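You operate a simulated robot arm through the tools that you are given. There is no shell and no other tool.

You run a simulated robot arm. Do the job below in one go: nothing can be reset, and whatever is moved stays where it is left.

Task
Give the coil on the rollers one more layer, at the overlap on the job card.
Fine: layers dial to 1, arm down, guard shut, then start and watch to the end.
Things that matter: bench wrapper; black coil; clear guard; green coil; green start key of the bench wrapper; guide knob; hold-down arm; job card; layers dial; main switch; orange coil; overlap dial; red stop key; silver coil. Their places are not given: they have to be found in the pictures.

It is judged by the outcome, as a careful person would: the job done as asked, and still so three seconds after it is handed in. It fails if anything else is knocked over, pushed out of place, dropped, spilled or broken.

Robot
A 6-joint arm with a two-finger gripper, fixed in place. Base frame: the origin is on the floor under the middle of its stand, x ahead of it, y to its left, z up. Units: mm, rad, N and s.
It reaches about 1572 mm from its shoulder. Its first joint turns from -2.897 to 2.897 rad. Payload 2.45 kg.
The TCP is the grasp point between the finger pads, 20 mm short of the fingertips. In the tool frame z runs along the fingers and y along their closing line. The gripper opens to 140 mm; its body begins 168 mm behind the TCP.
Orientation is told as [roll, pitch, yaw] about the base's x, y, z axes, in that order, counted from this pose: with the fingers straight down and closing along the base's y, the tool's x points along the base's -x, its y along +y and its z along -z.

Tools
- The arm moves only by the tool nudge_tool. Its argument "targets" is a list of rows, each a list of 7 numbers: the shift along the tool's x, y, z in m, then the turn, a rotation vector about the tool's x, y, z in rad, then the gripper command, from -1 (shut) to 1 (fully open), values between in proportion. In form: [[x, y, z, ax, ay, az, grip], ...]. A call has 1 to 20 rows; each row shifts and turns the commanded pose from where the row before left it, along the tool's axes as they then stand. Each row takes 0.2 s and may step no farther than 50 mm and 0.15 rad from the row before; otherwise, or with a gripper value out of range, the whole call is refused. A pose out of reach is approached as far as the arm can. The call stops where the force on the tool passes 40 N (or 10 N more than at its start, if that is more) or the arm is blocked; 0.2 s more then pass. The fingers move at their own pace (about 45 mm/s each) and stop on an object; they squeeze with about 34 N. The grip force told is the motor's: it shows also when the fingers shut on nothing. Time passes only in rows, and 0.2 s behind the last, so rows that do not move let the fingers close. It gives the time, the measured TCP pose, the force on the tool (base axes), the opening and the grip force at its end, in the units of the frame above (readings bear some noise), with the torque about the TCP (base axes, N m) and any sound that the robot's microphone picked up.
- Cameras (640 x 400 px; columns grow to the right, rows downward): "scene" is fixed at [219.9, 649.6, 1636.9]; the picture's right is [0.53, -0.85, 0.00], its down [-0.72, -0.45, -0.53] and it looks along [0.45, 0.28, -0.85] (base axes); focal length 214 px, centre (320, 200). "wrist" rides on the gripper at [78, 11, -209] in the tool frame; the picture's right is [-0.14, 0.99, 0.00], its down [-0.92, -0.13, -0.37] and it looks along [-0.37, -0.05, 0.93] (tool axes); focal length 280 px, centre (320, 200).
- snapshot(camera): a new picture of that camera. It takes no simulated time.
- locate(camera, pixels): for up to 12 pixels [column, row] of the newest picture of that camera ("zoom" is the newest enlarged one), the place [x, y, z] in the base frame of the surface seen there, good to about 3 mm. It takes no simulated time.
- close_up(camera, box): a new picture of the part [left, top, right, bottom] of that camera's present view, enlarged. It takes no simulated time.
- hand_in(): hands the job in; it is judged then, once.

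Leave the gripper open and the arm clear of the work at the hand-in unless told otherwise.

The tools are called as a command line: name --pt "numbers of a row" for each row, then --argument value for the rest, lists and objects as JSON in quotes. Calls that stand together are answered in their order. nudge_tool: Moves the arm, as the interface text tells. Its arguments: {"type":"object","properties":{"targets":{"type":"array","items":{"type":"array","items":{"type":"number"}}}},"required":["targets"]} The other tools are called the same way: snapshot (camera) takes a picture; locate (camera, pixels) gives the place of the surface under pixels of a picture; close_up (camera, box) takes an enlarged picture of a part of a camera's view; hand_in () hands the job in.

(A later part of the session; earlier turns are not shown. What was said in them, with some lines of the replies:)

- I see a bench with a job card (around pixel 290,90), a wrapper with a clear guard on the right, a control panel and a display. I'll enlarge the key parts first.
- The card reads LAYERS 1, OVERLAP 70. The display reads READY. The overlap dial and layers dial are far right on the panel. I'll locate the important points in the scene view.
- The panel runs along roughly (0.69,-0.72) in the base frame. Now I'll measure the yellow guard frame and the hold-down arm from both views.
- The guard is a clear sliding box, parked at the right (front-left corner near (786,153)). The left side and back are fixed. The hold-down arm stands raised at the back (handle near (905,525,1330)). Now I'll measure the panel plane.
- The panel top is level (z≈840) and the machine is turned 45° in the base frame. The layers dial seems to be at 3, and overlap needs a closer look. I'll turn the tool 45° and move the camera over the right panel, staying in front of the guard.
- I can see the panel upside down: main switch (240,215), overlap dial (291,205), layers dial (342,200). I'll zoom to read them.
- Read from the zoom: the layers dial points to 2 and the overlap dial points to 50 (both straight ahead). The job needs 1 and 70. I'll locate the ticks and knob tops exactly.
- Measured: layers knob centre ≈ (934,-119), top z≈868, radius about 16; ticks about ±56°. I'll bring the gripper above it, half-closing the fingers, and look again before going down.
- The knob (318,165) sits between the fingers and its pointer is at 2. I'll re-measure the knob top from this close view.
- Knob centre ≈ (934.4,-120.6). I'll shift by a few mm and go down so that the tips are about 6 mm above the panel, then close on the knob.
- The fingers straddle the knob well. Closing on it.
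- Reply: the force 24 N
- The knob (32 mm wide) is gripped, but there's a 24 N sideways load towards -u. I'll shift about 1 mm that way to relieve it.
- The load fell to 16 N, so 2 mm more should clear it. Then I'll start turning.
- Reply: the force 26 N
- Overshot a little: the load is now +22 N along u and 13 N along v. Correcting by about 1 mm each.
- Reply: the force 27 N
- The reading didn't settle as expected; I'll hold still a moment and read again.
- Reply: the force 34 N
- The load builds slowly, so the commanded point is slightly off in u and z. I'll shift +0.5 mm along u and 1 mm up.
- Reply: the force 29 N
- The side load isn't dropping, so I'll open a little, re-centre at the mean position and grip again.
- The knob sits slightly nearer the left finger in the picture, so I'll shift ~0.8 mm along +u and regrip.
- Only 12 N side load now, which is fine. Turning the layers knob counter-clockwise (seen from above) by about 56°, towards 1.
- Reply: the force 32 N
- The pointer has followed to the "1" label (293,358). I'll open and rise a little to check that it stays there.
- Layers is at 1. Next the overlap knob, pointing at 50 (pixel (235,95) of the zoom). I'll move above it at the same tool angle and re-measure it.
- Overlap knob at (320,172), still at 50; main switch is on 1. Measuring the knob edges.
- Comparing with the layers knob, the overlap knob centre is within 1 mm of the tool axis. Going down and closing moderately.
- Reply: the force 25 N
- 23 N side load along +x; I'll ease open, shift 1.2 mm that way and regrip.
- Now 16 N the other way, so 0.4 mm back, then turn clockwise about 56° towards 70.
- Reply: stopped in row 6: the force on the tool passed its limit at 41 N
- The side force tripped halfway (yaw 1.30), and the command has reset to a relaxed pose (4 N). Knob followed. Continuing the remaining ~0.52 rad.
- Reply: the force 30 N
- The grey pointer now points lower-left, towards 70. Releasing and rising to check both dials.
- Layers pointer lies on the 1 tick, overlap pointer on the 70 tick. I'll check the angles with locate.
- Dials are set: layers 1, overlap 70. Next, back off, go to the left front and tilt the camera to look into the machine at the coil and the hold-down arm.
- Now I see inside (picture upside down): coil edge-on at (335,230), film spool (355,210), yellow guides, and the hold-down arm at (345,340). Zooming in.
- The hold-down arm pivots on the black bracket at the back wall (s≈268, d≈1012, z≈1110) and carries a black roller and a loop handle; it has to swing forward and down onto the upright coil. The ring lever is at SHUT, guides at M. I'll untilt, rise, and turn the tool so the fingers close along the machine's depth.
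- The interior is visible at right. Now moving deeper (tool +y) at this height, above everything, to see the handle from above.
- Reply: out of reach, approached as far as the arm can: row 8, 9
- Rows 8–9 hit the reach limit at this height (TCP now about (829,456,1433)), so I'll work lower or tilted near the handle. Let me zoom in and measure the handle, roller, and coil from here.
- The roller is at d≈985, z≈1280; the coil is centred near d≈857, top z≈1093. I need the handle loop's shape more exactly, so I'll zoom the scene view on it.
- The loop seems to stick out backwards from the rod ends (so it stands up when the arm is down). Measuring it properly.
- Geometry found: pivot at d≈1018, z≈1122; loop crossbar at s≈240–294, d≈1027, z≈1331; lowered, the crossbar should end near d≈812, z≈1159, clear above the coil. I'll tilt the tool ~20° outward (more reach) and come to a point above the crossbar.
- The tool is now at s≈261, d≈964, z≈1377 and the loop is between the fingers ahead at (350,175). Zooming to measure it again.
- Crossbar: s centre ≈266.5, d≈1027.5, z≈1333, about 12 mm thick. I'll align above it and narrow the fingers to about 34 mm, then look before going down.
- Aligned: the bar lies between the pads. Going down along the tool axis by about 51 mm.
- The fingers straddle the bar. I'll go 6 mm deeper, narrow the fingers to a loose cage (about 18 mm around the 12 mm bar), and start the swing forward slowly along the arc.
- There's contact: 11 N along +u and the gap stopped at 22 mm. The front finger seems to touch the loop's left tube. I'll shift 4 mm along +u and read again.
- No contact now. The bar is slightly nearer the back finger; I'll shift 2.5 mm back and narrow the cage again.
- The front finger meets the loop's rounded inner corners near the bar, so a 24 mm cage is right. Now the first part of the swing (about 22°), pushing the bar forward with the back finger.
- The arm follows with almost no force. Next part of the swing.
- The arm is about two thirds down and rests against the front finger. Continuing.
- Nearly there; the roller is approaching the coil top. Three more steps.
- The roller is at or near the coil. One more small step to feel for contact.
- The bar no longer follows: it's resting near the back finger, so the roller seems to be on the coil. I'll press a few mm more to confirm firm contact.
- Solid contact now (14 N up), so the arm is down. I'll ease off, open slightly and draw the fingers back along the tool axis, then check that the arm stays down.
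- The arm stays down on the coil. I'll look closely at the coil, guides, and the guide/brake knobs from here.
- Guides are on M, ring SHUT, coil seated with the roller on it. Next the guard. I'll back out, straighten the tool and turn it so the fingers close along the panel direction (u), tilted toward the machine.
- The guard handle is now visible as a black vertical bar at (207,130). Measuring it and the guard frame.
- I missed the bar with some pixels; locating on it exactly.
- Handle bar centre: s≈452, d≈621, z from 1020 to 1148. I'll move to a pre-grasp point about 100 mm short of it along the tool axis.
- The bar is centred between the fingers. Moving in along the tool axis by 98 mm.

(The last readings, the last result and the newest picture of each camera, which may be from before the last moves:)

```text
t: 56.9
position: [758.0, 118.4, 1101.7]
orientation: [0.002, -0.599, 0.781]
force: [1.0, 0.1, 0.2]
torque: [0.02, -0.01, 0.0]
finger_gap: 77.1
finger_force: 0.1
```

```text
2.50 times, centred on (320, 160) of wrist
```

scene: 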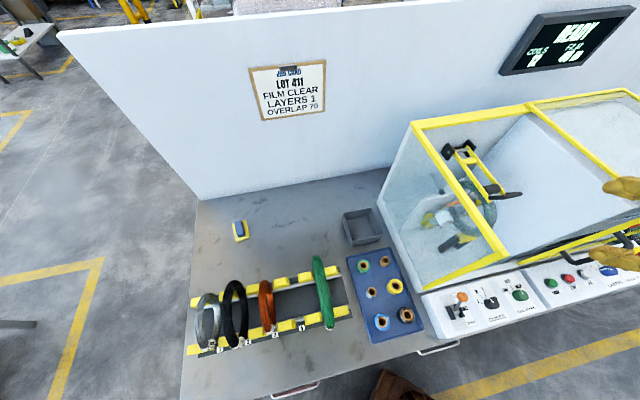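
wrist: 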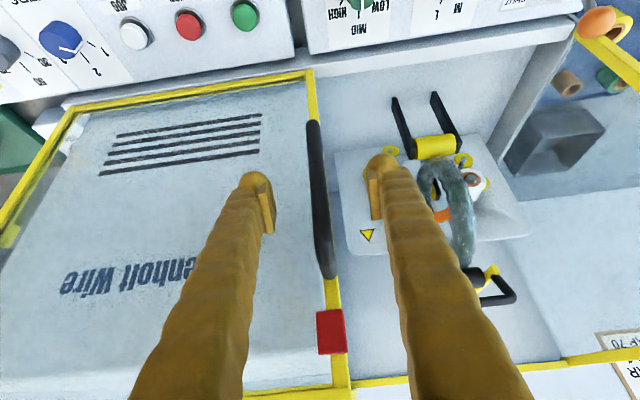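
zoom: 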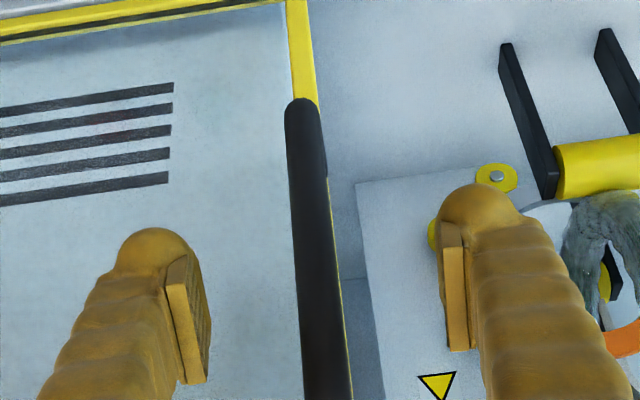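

Fingers straddle the bar. I'll narrow them to ~28 mm around it and start pushing the guard to the left (tool +y), first 100 mm to see how it moves.

nudge_tool --pt "0 0 0 0 0 0 -0.6" --pt "0 0 0 0 0 0 -0.6" --pt "0 0 0 0 0 0 -0.6" --pt "0 0.02 0 0 0 0 -0.6" --pt "0 0.02 0 0 0 0 -0.6" --pt "0 0.02 0 0 0 0 -0.6" --pt "0 0.02 0 0 0 0 -0.6" --pt "0 0.02 0 0 0 0 -0.6"

snapshot --camera "wrist"

snapshot --camera "scene"

```text
t: 58.7
position: [686.9, 188.5, 1101.7]
orientation: [0.001, -0.6, 0.782]
force: [0.3, 0.1, 0.5]
torque: [0.01, -0.01, 0.0]
finger_gap: 28.1
finger_force: 0.0
```

```text
taken
```

wrist: 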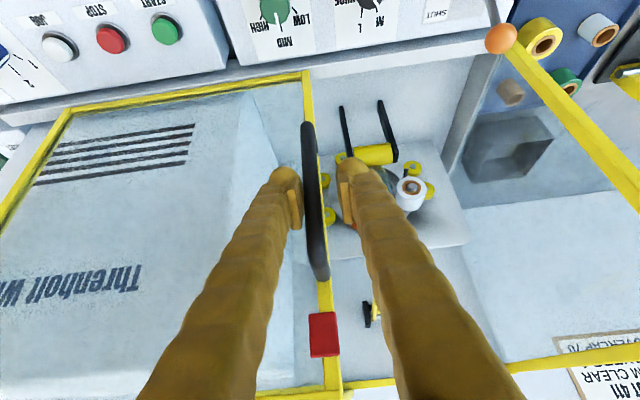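

```text
taken
```

scene: 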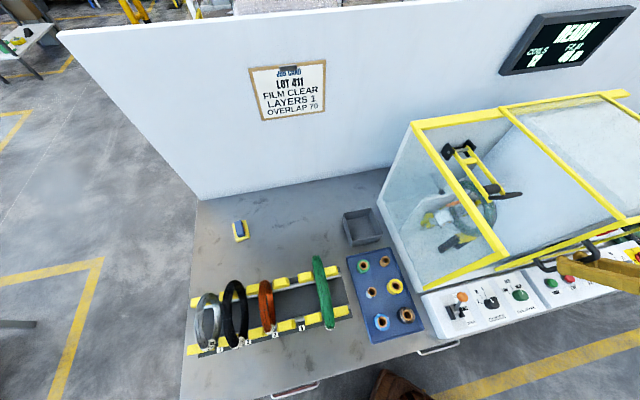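

The guard slides freely (force under 1 N). Continuing left.

nudge_tool --pt "0 0.025 0 0 0 0 -0.6" --pt "0 0.03 0 0 0 0 -0.6" --pt "0 0.03 0 0 0 0 -0.6" --pt "0 0.03 0 0 0 0 -0.6" --pt "0 0.03 0 0 0 0 -0.6" --pt "0 0.03 0 0 0 0 -0.6" --pt "0 0.03 0 0 0 0 -0.6" --pt "0 0.02 0 0 0 0 -0.6"

snapshot --camera "wrist"

snapshot --camera "scene"

```text
t: 60.5
position: [528.0, 349.8, 1101.1]
orientation: [0.001, -0.599, 0.78]
force: [1.1, 0.2, 0.7]
torque: [0.04, 0.01, 0.02]
finger_gap: 28.3
finger_force: 0.2
```

```text
taken
```

wrist: 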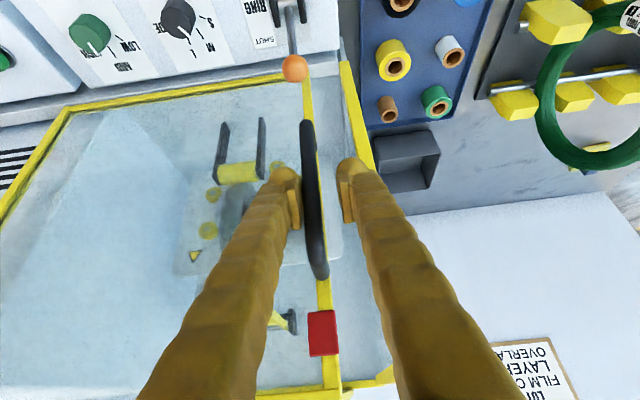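

```text
taken
```

scene: 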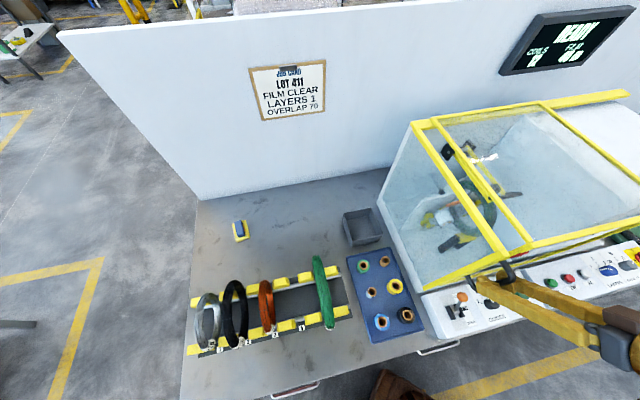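

About 50–60 mm remain. Pushing in smaller steps until it meets its stop.

nudge_tool --pt "0 0.015 0 0 0 0 -0.6" --pt "0 0.015 0 0 0 0 -0.6" --pt "0 0.01 0 0 0 0 -0.6" --pt "0 0.005 0 0 0 0 -0.6" --pt "0 0.005 0 0 0 0 -0.6" --pt "0 0.004 0 0 0 0 -0.6" --pt "0 0.004 0 0 0 0 -0.6"

snapshot --camera "wrist"

close_up --camera "scene" --box '[390, 80, 640, 320]'

```text
t: 62.0
position: [493.2, 386.0, 1100.7]
orientation: [0.002, -0.602, 0.779]
force: [25.4, -25.9, -2.0]
torque: [0.67, 0.51, -0.07]
finger_gap: 48.8
finger_force: 15.7
stopped in row 7: the force on the tool passed its limit at 43 N (the readings are from after the stop); the commanded pose is now the measured one
```

```text
taken
```

wrist: 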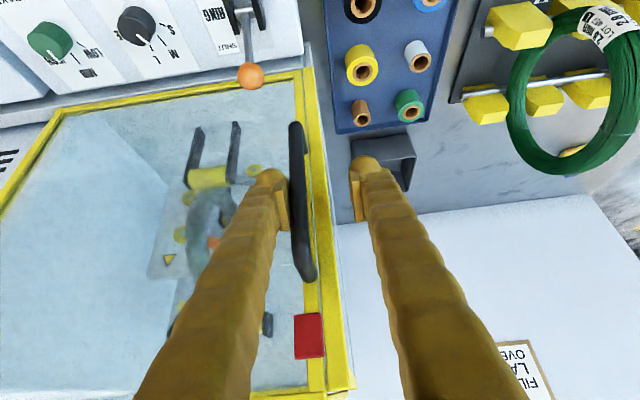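

```text
1.67 times, centred on (515, 200) of scene
```

zoom: 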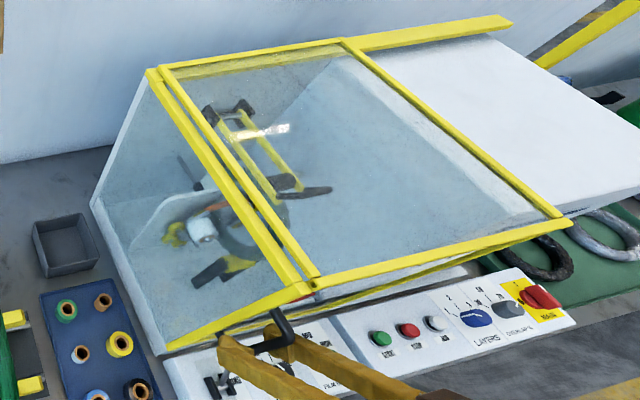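

The guard reached its stop (force over 40 N); its frame now meets the fixed left frame. I'll open the fingers off the bar without dragging it and withdraw along the tool axis.

nudge_tool --pt "0 0 0 0 0 0 0.1" --pt "0 0 0 0 0 0 0.1" --pt "0 0 0 0 0 0 0.1" --pt "0 0 -0.03 0 0 0 0.1" --pt "0 0 -0.04 0 0 0 0.1" --pt "0 0 -0.045 0 0 0 0.1" --pt "0 0 -0.045 0 0 0 0.1" --pt "0 0 0 0 0 0 0.1"

snapshot --camera "wrist"

close_up --camera "scene" --box '[390, 80, 640, 320]'

close_up --camera "scene" --box '[480, 0, 640, 90]'

```text
t: 63.8
position: [425.8, 321.4, 1232.4]
orientation: [0.002, -0.599, 0.779]
force: [-0.3, -0.5, 0.2]
torque: [-0.01, -0.01, 0.02]
finger_gap: 77.0
finger_force: 0.0
```

```text
taken
```

wrist: 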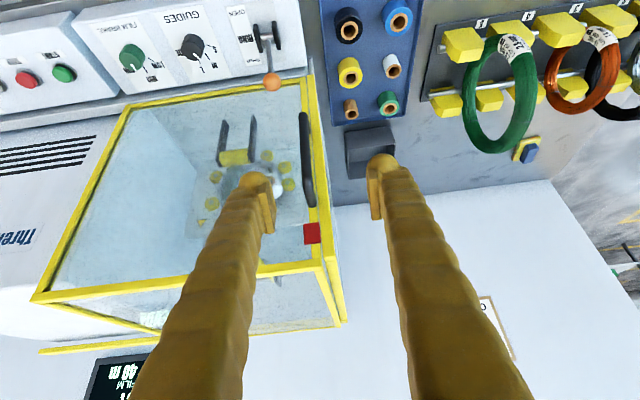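

```text
1.67 times, centred on (515, 200) of scene
```

zoom: 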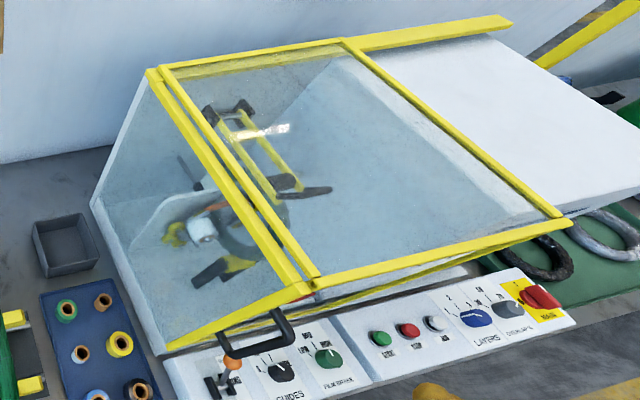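

```text
4.00 times, centred on (560, 45) of scene
```

zoom: 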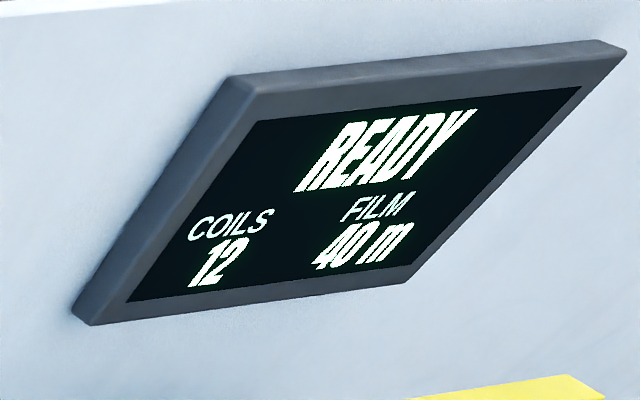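

The guard is shut and the arm is down; display still READY. Now to the START key: straighten the tool and go over the right panel for a look at the key.

nudge_tool --pt "0 0 0 0 0.15 0 1" --pt "0 0 0 0 0.15 0 1" --pt "0 0 0 0 0.15 0 1" --pt "0 0 0 0 0.15 0 1" --pt "0.0038 -0.044 0.015 0 0 0 1" --pt "0.0038 -0.044 0.015 0 0 0 1" --pt "0.0038 -0.044 0.015 0 0 0 1" --pt "0.0038 -0.044 0.015 0 0 0 1" --pt "0.0038 -0.044 0.015 0 0 0 1" --pt "0.0038 -0.044 0.015 0 0 0 1" --pt "0.0038 -0.044 0.015 0 0 0 1" --pt "0.0038 -0.044 0.015 0 0 0 1" --pt "0.0038 -0.044 0.015 0 0 0 1" --pt "0.0038 -0.044 0.015 0 0 0 1" --pt "0 0 0 0 0 0 1"

snapshot --camera "wrist"

close_up --camera "wrist" --box '[220, 120, 420, 250]'

```text
t: 67.0
position: [709.0, -13.0, 1084.1]
orientation: [0.002, -0.001, 0.781]
force: [-0.2, 0.1, 0.7]
torque: [-0.01, -0.02, -0.02]
finger_gap: 140.0
finger_force: 0.1
```

```text
taken
```

wrist: 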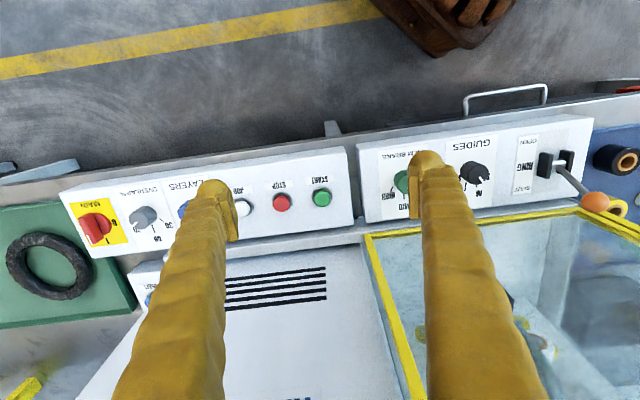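

```text
3.08 times, centred on (320, 185) of wrist
```

zoom: 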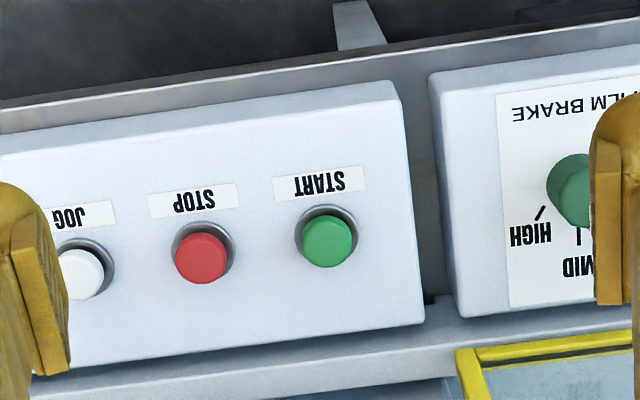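

The START key is at zoom (327,243), STOP next to it. Measuring both and the dial pointers once more.

locate --camera "zoom" --pixels '[[327, 243], [303, 243], [351, 241], [327, 218], [328, 266], [201, 260], [330, 180], [80, 275]]'

close_up --camera "wrist" --box '[60, 160, 220, 260]'

```text
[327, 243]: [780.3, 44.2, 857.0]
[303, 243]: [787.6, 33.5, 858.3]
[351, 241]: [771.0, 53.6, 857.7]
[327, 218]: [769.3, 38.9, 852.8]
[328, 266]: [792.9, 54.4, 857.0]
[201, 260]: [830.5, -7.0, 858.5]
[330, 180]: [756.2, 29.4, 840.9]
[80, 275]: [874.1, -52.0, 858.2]
```

```text
4.00 times, centred on (140, 210) of wrist
```

zoom: 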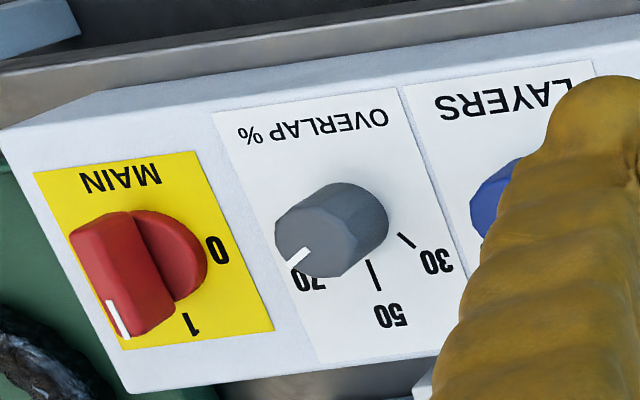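

START centre ≈ (780,43), top z≈858. Overlap still reads 70, main on 1. I'll close the fingers and come to a point ~27 mm above the START key.

nudge_tool --pt "-0.0182 -0.002 0.0358 0 0 0 0" --pt "-0.0182 -0.002 0.0358 0 0 0 -1" --pt "-0.0182 -0.002 0.0358 0 0 0 -1" --pt "-0.0182 -0.002 0.0358 0 0 0 -1" --pt "-0.0182 -0.002 0.0358 0 0 0 -1" --pt "0 0 0 0 0 0 -1" --pt "0 0 0 0 0 0 -1" --pt "0 0 0 0 0 0 -1"

snapshot --camera "wrist"

close_up --camera "wrist" --box '[220, 80, 420, 220]'

```text
t: 68.8
position: [779.8, 41.3, 902.7]
orientation: [0.001, 0.001, 0.781]
force: [-0.3, -0.3, 0.4]
torque: [0.01, 0.01, 0.01]
finger_gap: 0.0
finger_force: 15.2
```

```text
taken
```

wrist: 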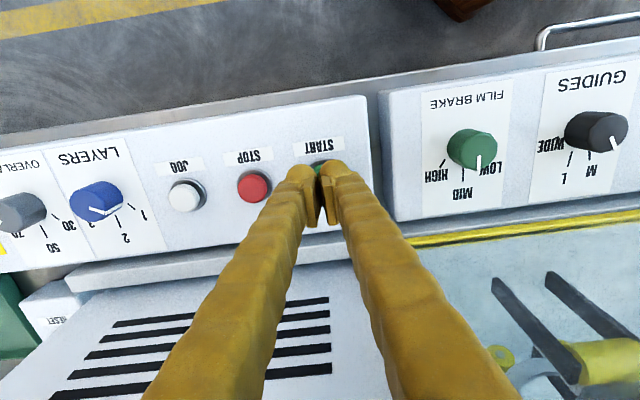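

```text
2.86 times, centred on (320, 150) of wrist
```

zoom: 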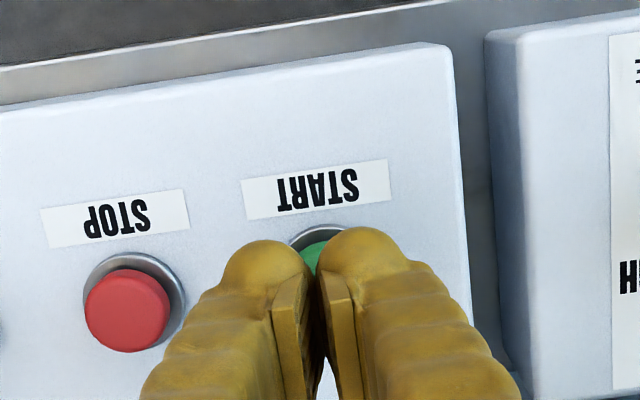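

Fingers are over the START key. Pressing down in small steps, watching force and sound.

nudge_tool --pt "-0.002 0.0018 0.012 0 0 0 -1" --pt "0 0 0.01 0 0 0 -1" --pt "0 0 0.003 0 0 0 -1" --pt "0 0 0.002 0 0 0 -1" --pt "0 0 0.002 0 0 0 -1"

close_up --camera "scene" --box '[480, 0, 640, 90]'

```text
t: 70.0
position: [782.7, 43.2, 875.2]
orientation: [0.002, 0.0, 0.78]
force: [1.3, -0.3, 1.4]
torque: [-0.02, -0.02, -0.02]
finger_gap: 0.0
finger_force: 29.6
heard: click
```

```text
4.00 times, centred on (560, 45) of scene
```

zoom: 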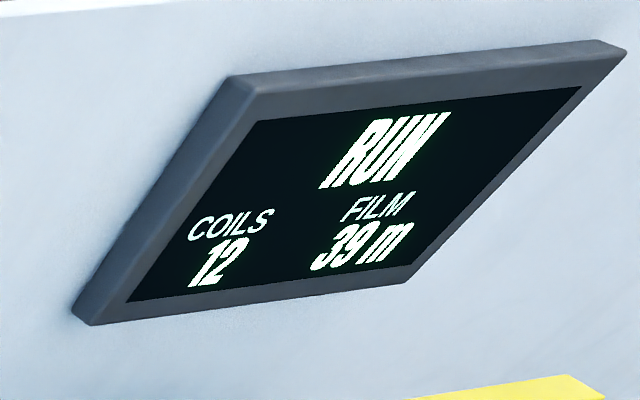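

A click, and the display shows RUN, film 39 m. I'll lift off and hover near the STOP key while watching the run.

nudge_tool --pt "0 0 -0.03 0 0 0 -1" --pt "0 -0.035 -0.01 0 0 0 -1" --pt "0 -0.036 0 0 0 0 -1"

close_up --camera "scene" --box '[480, 0, 640, 90]'

close_up --camera "scene" --box '[400, 110, 560, 260]'

```text
t: 70.8
position: [831.4, -8.6, 914.5]
orientation: [0.003, -0.002, 0.782]
force: [-0.4, 0.5, 0.2]
torque: [0.01, -0.01, -0.01]
finger_gap: 0.1
finger_force: 29.4
```

```text
4.00 times, centred on (560, 45) of scene
```

zoom: 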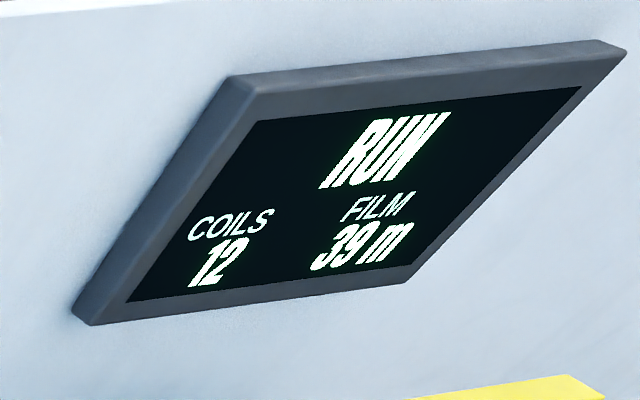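

```text
2.67 times, centred on (480, 185) of scene
```

zoom: 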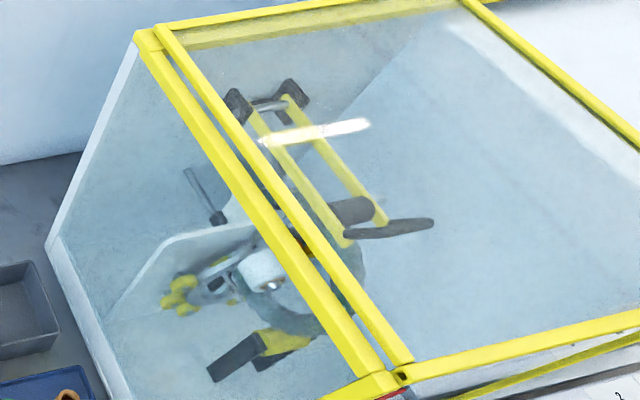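

The ring with the film spool is turning. Waiting and watching in short intervals.

nudge_tool --pt "0 0 0 0 0 0 -1" --pt "0 0 0 0 0 0 -1" --pt "0 0 0 0 0 0 -1" --pt "0 0 0 0 0 0 -1" --pt "0 0 0 0 0 0 -1"

close_up --camera "scene" --box '[480, 0, 640, 90]'

close_up --camera "scene" --box '[400, 110, 560, 260]'

```text
t: 72.0
position: [830.0, -8.5, 914.4]
orientation: [0.001, 0.001, 0.779]
force: [0.0, -0.3, 1.2]
torque: [0.01, -0.04, 0.0]
finger_gap: 0.0
finger_force: 29.6
```

```text
4.00 times, centred on (560, 45) of scene
```

zoom: 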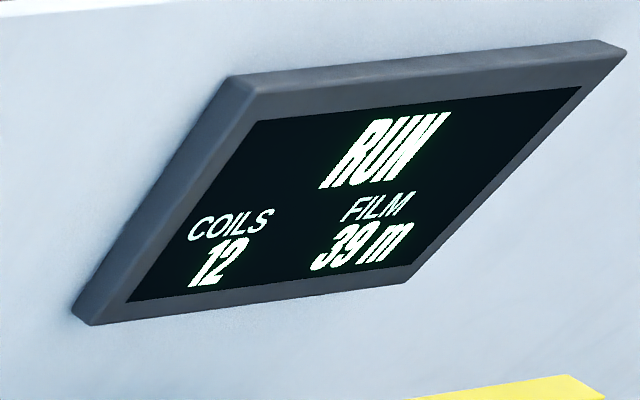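

```text
2.67 times, centred on (480, 185) of scene
```

zoom: 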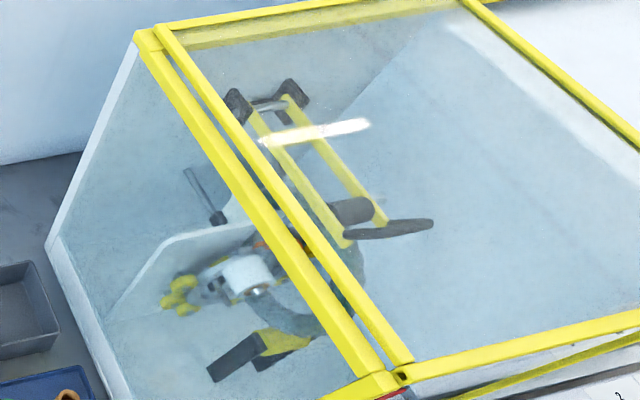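

Still RUN and looking normal. Continuing to watch.

nudge_tool --pt "0 0 0 0 0 0 -1" --pt "0 0 0 0 0 0 -1" --pt "0 0 0 0 0 0 -1" --pt "0 0 0 0 0 0 -1" --pt "0 0 0 0 0 0 -1" --pt "0 0 0 0 0 0 -1" --pt "0 0 0 0 0 0 -1" --pt "0 0 0 0 0 0 -1"

close_up --camera "scene" --box '[480, 0, 640, 90]'

close_up --camera "scene" --box '[400, 110, 560, 260]'

```text
t: 73.8
position: [830.8, -8.0, 914.9]
orientation: [0.002, 0.0, 0.78]
force: [0.3, 0.3, -0.1]
torque: [-0.02, 0.0, -0.03]
finger_gap: 0.0
finger_force: 29.3
```

```text
4.00 times, centred on (560, 45) of scene
```

zoom: 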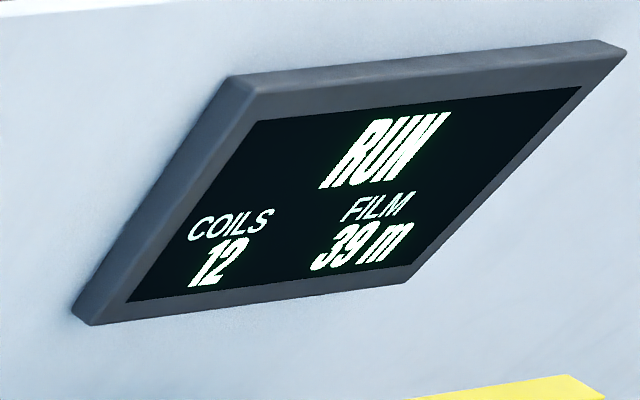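

```text
2.67 times, centred on (480, 185) of scene
```

zoom: 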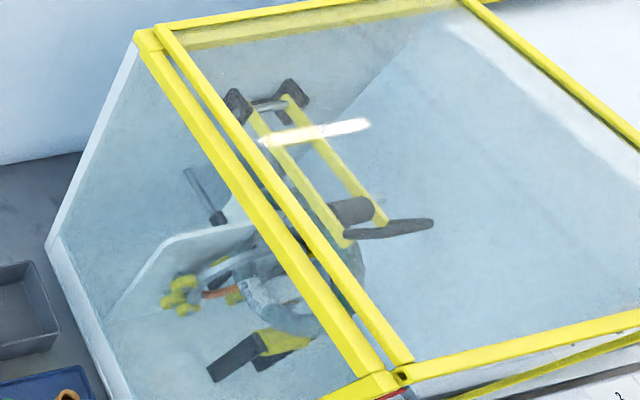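

RUN continues, ring turning. Waiting longer.

nudge_tool --pt "0 0 0 0 0 0 -1" --pt "0 0 0 0 0 0 -1" --pt "0 0 0 0 0 0 -1" --pt "0 0 0 0 0 0 -1" --pt "0 0 0 0 0 0 -1" --pt "0 0 0 0 0 0 -1" --pt "0 0 0 0 0 0 -1" --pt "0 0 0 0 0 0 -1" --pt "0 0 0 0 0 0 -1" --pt "0 0 0 0 0 0 -1" --pt "0 0 0 0 0 0 -1" --pt "0 0 0 0 0 0 -1" --pt "0 0 0 0 0 0 -1" --pt "0 0 0 0 0 0 -1"

close_up --camera "scene" --box '[480, 0, 640, 90]'

close_up --camera "scene" --box '[400, 110, 560, 260]'

```text
t: 76.8
position: [830.5, -9.8, 913.7]
orientation: [0.002, 0.0, 0.781]
force: [0.2, -0.5, 0.6]
torque: [0.0, -0.03, -0.02]
finger_gap: 0.0
finger_force: 29.7
```

```text
4.00 times, centred on (560, 45) of scene
```

zoom: 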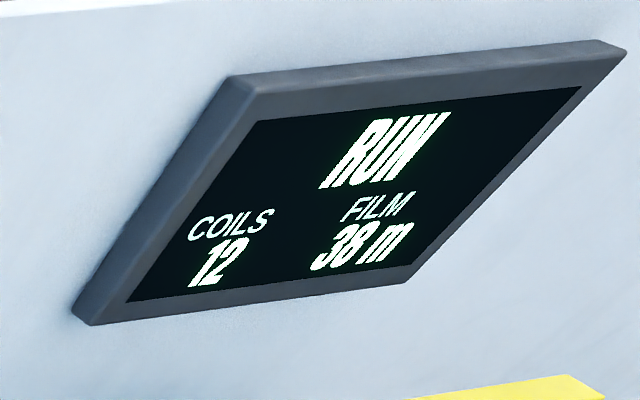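

```text
2.67 times, centred on (480, 185) of scene
```

zoom: 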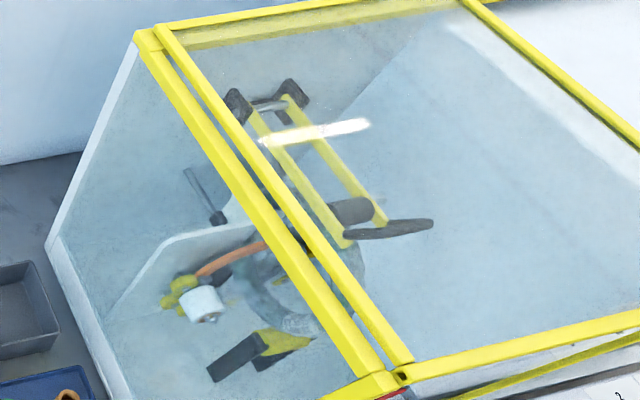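

Film 38 m, still RUN, nothing abnormal. Continuing.

nudge_tool --pt "0 0 0 0 0 0 -1" --pt "0 0 0 0 0 0 -1" --pt "0 0 0 0 0 0 -1" --pt "0 0 0 0 0 0 -1" --pt "0 0 0 0 0 0 -1" --pt "0 0 0 0 0 0 -1" --pt "0 0 0 0 0 0 -1" --pt "0 0 0 0 0 0 -1" --pt "0 0 0 0 0 0 -1" --pt "0 0 0 0 0 0 -1" --pt "0 0 0 0 0 0 -1" --pt "0 0 0 0 0 0 -1" --pt "0 0 0 0 0 0 -1" --pt "0 0 0 0 0 0 -1"

close_up --camera "scene" --box '[480, 0, 640, 90]'

close_up --camera "scene" --box '[400, 110, 560, 260]'

```text
t: 79.8
position: [831.2, -8.0, 915.6]
orientation: [0.001, -0.001, 0.779]
force: [0.8, -0.1, 0.5]
torque: [0.04, -0.03, -0.01]
finger_gap: 0.0
finger_force: 29.5
```

```text
4.00 times, centred on (560, 45) of scene
```

zoom: 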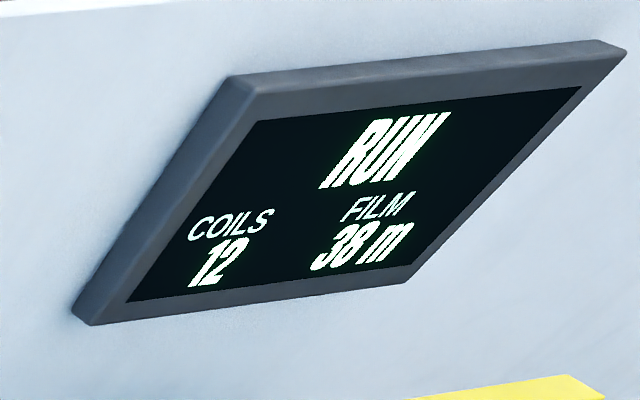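

```text
2.67 times, centred on (480, 185) of scene
```

zoom: 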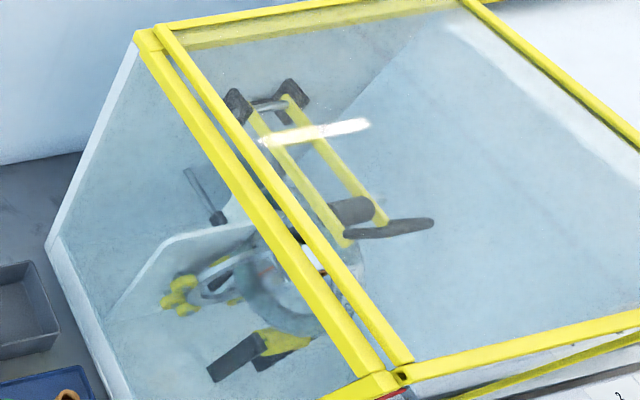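

Still running normally at 38 m. I keep watching.

nudge_tool --pt "0 0 0 0 0 0 -1" --pt "0 0 0 0 0 0 -1" --pt "0 0 0 0 0 0 -1" --pt "0 0 0 0 0 0 -1" --pt "0 0 0 0 0 0 -1" --pt "0 0 0 0 0 0 -1" --pt "0 0 0 0 0 0 -1" --pt "0 0 0 0 0 0 -1" --pt "0 0 0 0 0 0 -1" --pt "0 0 0 0 0 0 -1" --pt "0 0 0 0 0 0 -1" --pt "0 0 0 0 0 0 -1" --pt "0 0 0 0 0 0 -1" --pt "0 0 0 0 0 0 -1"

close_up --camera "scene" --box '[480, 0, 640, 90]'

close_up --camera "scene" --box '[400, 110, 560, 260]'

```text
t: 82.8
position: [830.2, -6.9, 913.8]
orientation: [0.002, -0.001, 0.78]
force: [0.1, -0.3, 0.3]
torque: [0.0, -0.01, 0.0]
finger_gap: 0.1
finger_force: 29.5
```

```text
4.00 times, centred on (560, 45) of scene
```

zoom: 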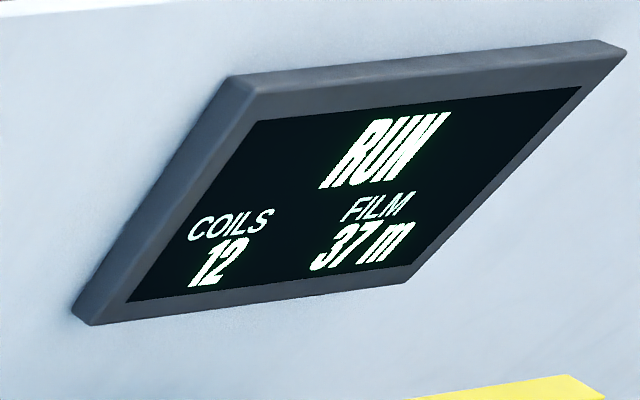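

```text
2.67 times, centred on (480, 185) of scene
```

zoom: 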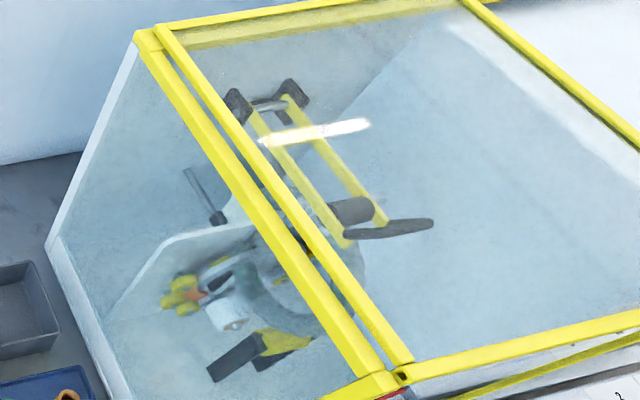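

Film 37 m, RUN. Continuing to watch.

nudge_tool --pt "0 0 0 0 0 0 -1" --pt "0 0 0 0 0 0 -1" --pt "0 0 0 0 0 0 -1" --pt "0 0 0 0 0 0 -1" --pt "0 0 0 0 0 0 -1" --pt "0 0 0 0 0 0 -1" --pt "0 0 0 0 0 0 -1" --pt "0 0 0 0 0 0 -1" --pt "0 0 0 0 0 0 -1" --pt "0 0 0 0 0 0 -1" --pt "0 0 0 0 0 0 -1" --pt "0 0 0 0 0 0 -1" --pt "0 0 0 0 0 0 -1" --pt "0 0 0 0 0 0 -1" --pt "0 0 0 0 0 0 -1" --pt "0 0 0 0 0 0 -1"

close_up --camera "scene" --box '[480, 0, 640, 90]'

close_up --camera "scene" --box '[400, 110, 560, 260]'

```text
t: 86.2
position: [831.3, -7.9, 914.8]
orientation: [0.001, -0.001, 0.781]
force: [0.1, -0.2, -0.6]
torque: [-0.02, -0.01, -0.01]
finger_gap: 0.0
finger_force: 28.9
```

```text
4.00 times, centred on (560, 45) of scene
```

zoom: 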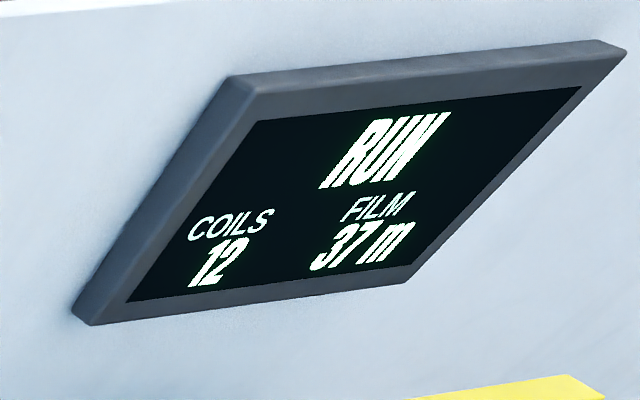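

```text
2.67 times, centred on (480, 185) of scene
```

zoom: 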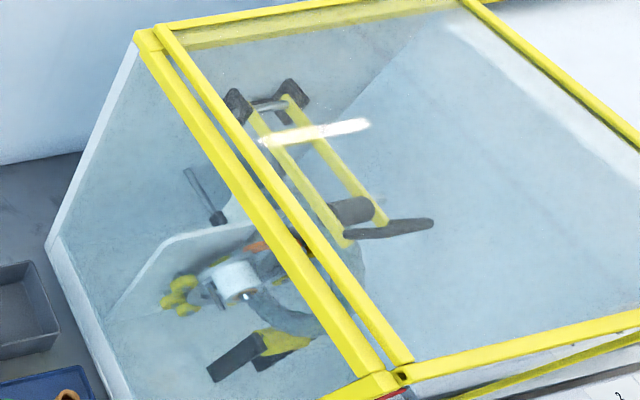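

Still RUN at 37 m. Continuing.

nudge_tool --pt "0 0 0 0 0 0 -1" --pt "0 0 0 0 0 0 -1" --pt "0 0 0 0 0 0 -1" --pt "0 0 0 0 0 0 -1" --pt "0 0 0 0 0 0 -1" --pt "0 0 0 0 0 0 -1" --pt "0 0 0 0 0 0 -1" --pt "0 0 0 0 0 0 -1" --pt "0 0 0 0 0 0 -1" --pt "0 0 0 0 0 0 -1" --pt "0 0 0 0 0 0 -1" --pt "0 0 0 0 0 0 -1" --pt "0 0 0 0 0 0 -1" --pt "0 0 0 0 0 0 -1" --pt "0 0 0 0 0 0 -1" --pt "0 0 0 0 0 0 -1"

close_up --camera "scene" --box '[480, 0, 640, 90]'

close_up --camera "scene" --box '[400, 110, 560, 260]'

```text
t: 89.6
position: [830.2, -7.6, 913.7]
orientation: [0.002, -0.002, 0.78]
force: [-0.8, -1.0, -0.7]
torque: [0.01, 0.01, -0.01]
finger_gap: 0.0
finger_force: 29.6
```

```text
4.00 times, centred on (560, 45) of scene
```

zoom: 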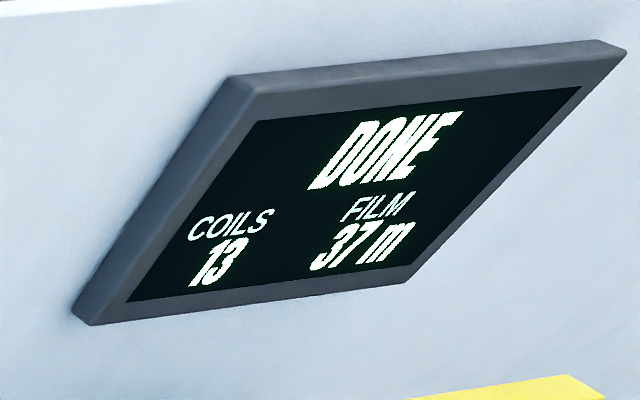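

```text
2.67 times, centred on (480, 185) of scene
```

zoom: 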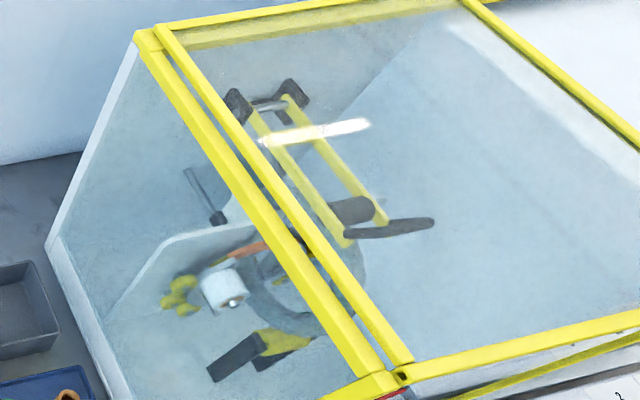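

DONE, coils 13. The run finished by itself. I'll lift away from the panel, back off, open the gripper, and check everything.

nudge_tool --pt "0 0 -0.045 0 0 0 -1" --pt "0.01 0 -0.045 0 0 0 -1" --pt "0.03 0 -0.035 0 0 0 0" --pt "0.03 0 -0.035 0 0 0 1" --pt "0.03 0 -0.035 0 0 0 1" --pt "0.03 0 -0.035 0 0 0 1" --pt "0.02 0 -0.04 0 0 0 1" --pt "0 0 -0.045 0 0 0 1" --pt "0 0 0 0 0 0 1" --pt "0 0 0 0 0 0 1"

snapshot --camera "wrist"

snapshot --camera "scene"

close_up --camera "scene" --box '[480, 0, 640, 90]'

```text
t: 91.8
position: [724.1, -115.0, 1229.6]
orientation: [0.001, -0.002, 0.781]
force: [-0.6, -0.3, -0.6]
torque: [0.0, -0.02, 0.0]
finger_gap: 139.8
finger_force: 0.1
```

```text
taken
```

wrist: 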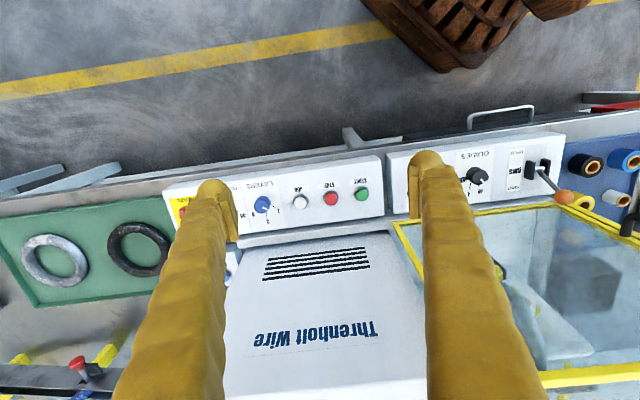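

```text
taken
```

scene: 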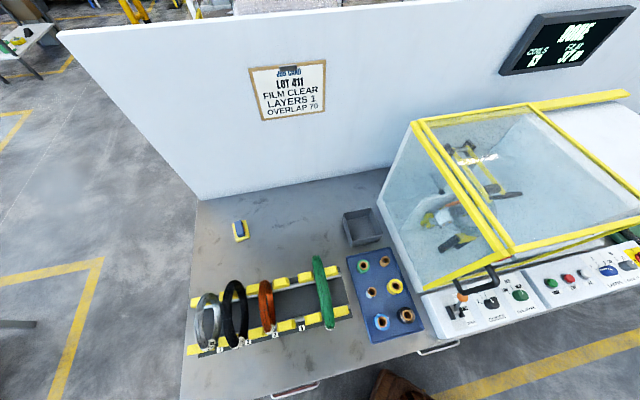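

```text
4.00 times, centred on (560, 45) of scene
```

zoom: 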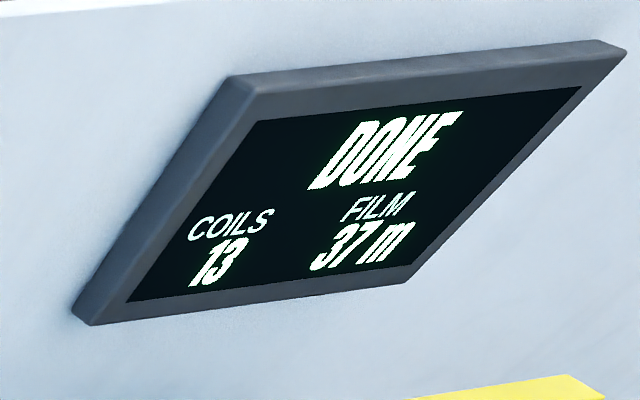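

The display shows DONE with 13 coils. The guard is shut, the hold-down arm is down, the rack coils haven't moved, the gripper is open and the robot arm is clear. Handing in.

hand_in

```text
The job is handed in.
```

The coil on the rollers got its one extra layer at 70% overlap. The wrapper ran to the end by itself, and the display now reads DONE.

- **Settings:** I turned the layers dial from 2 to 1 and the overlap dial from 50 to 70, as on the job card. Guides, film brake, ring lever and main switch were left as they were.
- **Run:** With the hold-down arm lowered onto the coil and the guard pushed shut to its stop, I pressed start and watched for about 20 seconds. Nothing looked or sounded wrong. The counter went from 12 to 13 coils and the film from 40 m to 37 m.
- **How it was left:** The guard is still shut and the hold-down arm still down. The coils on the rack have not moved. The gripper is open and the robot arm is clear of the machine.
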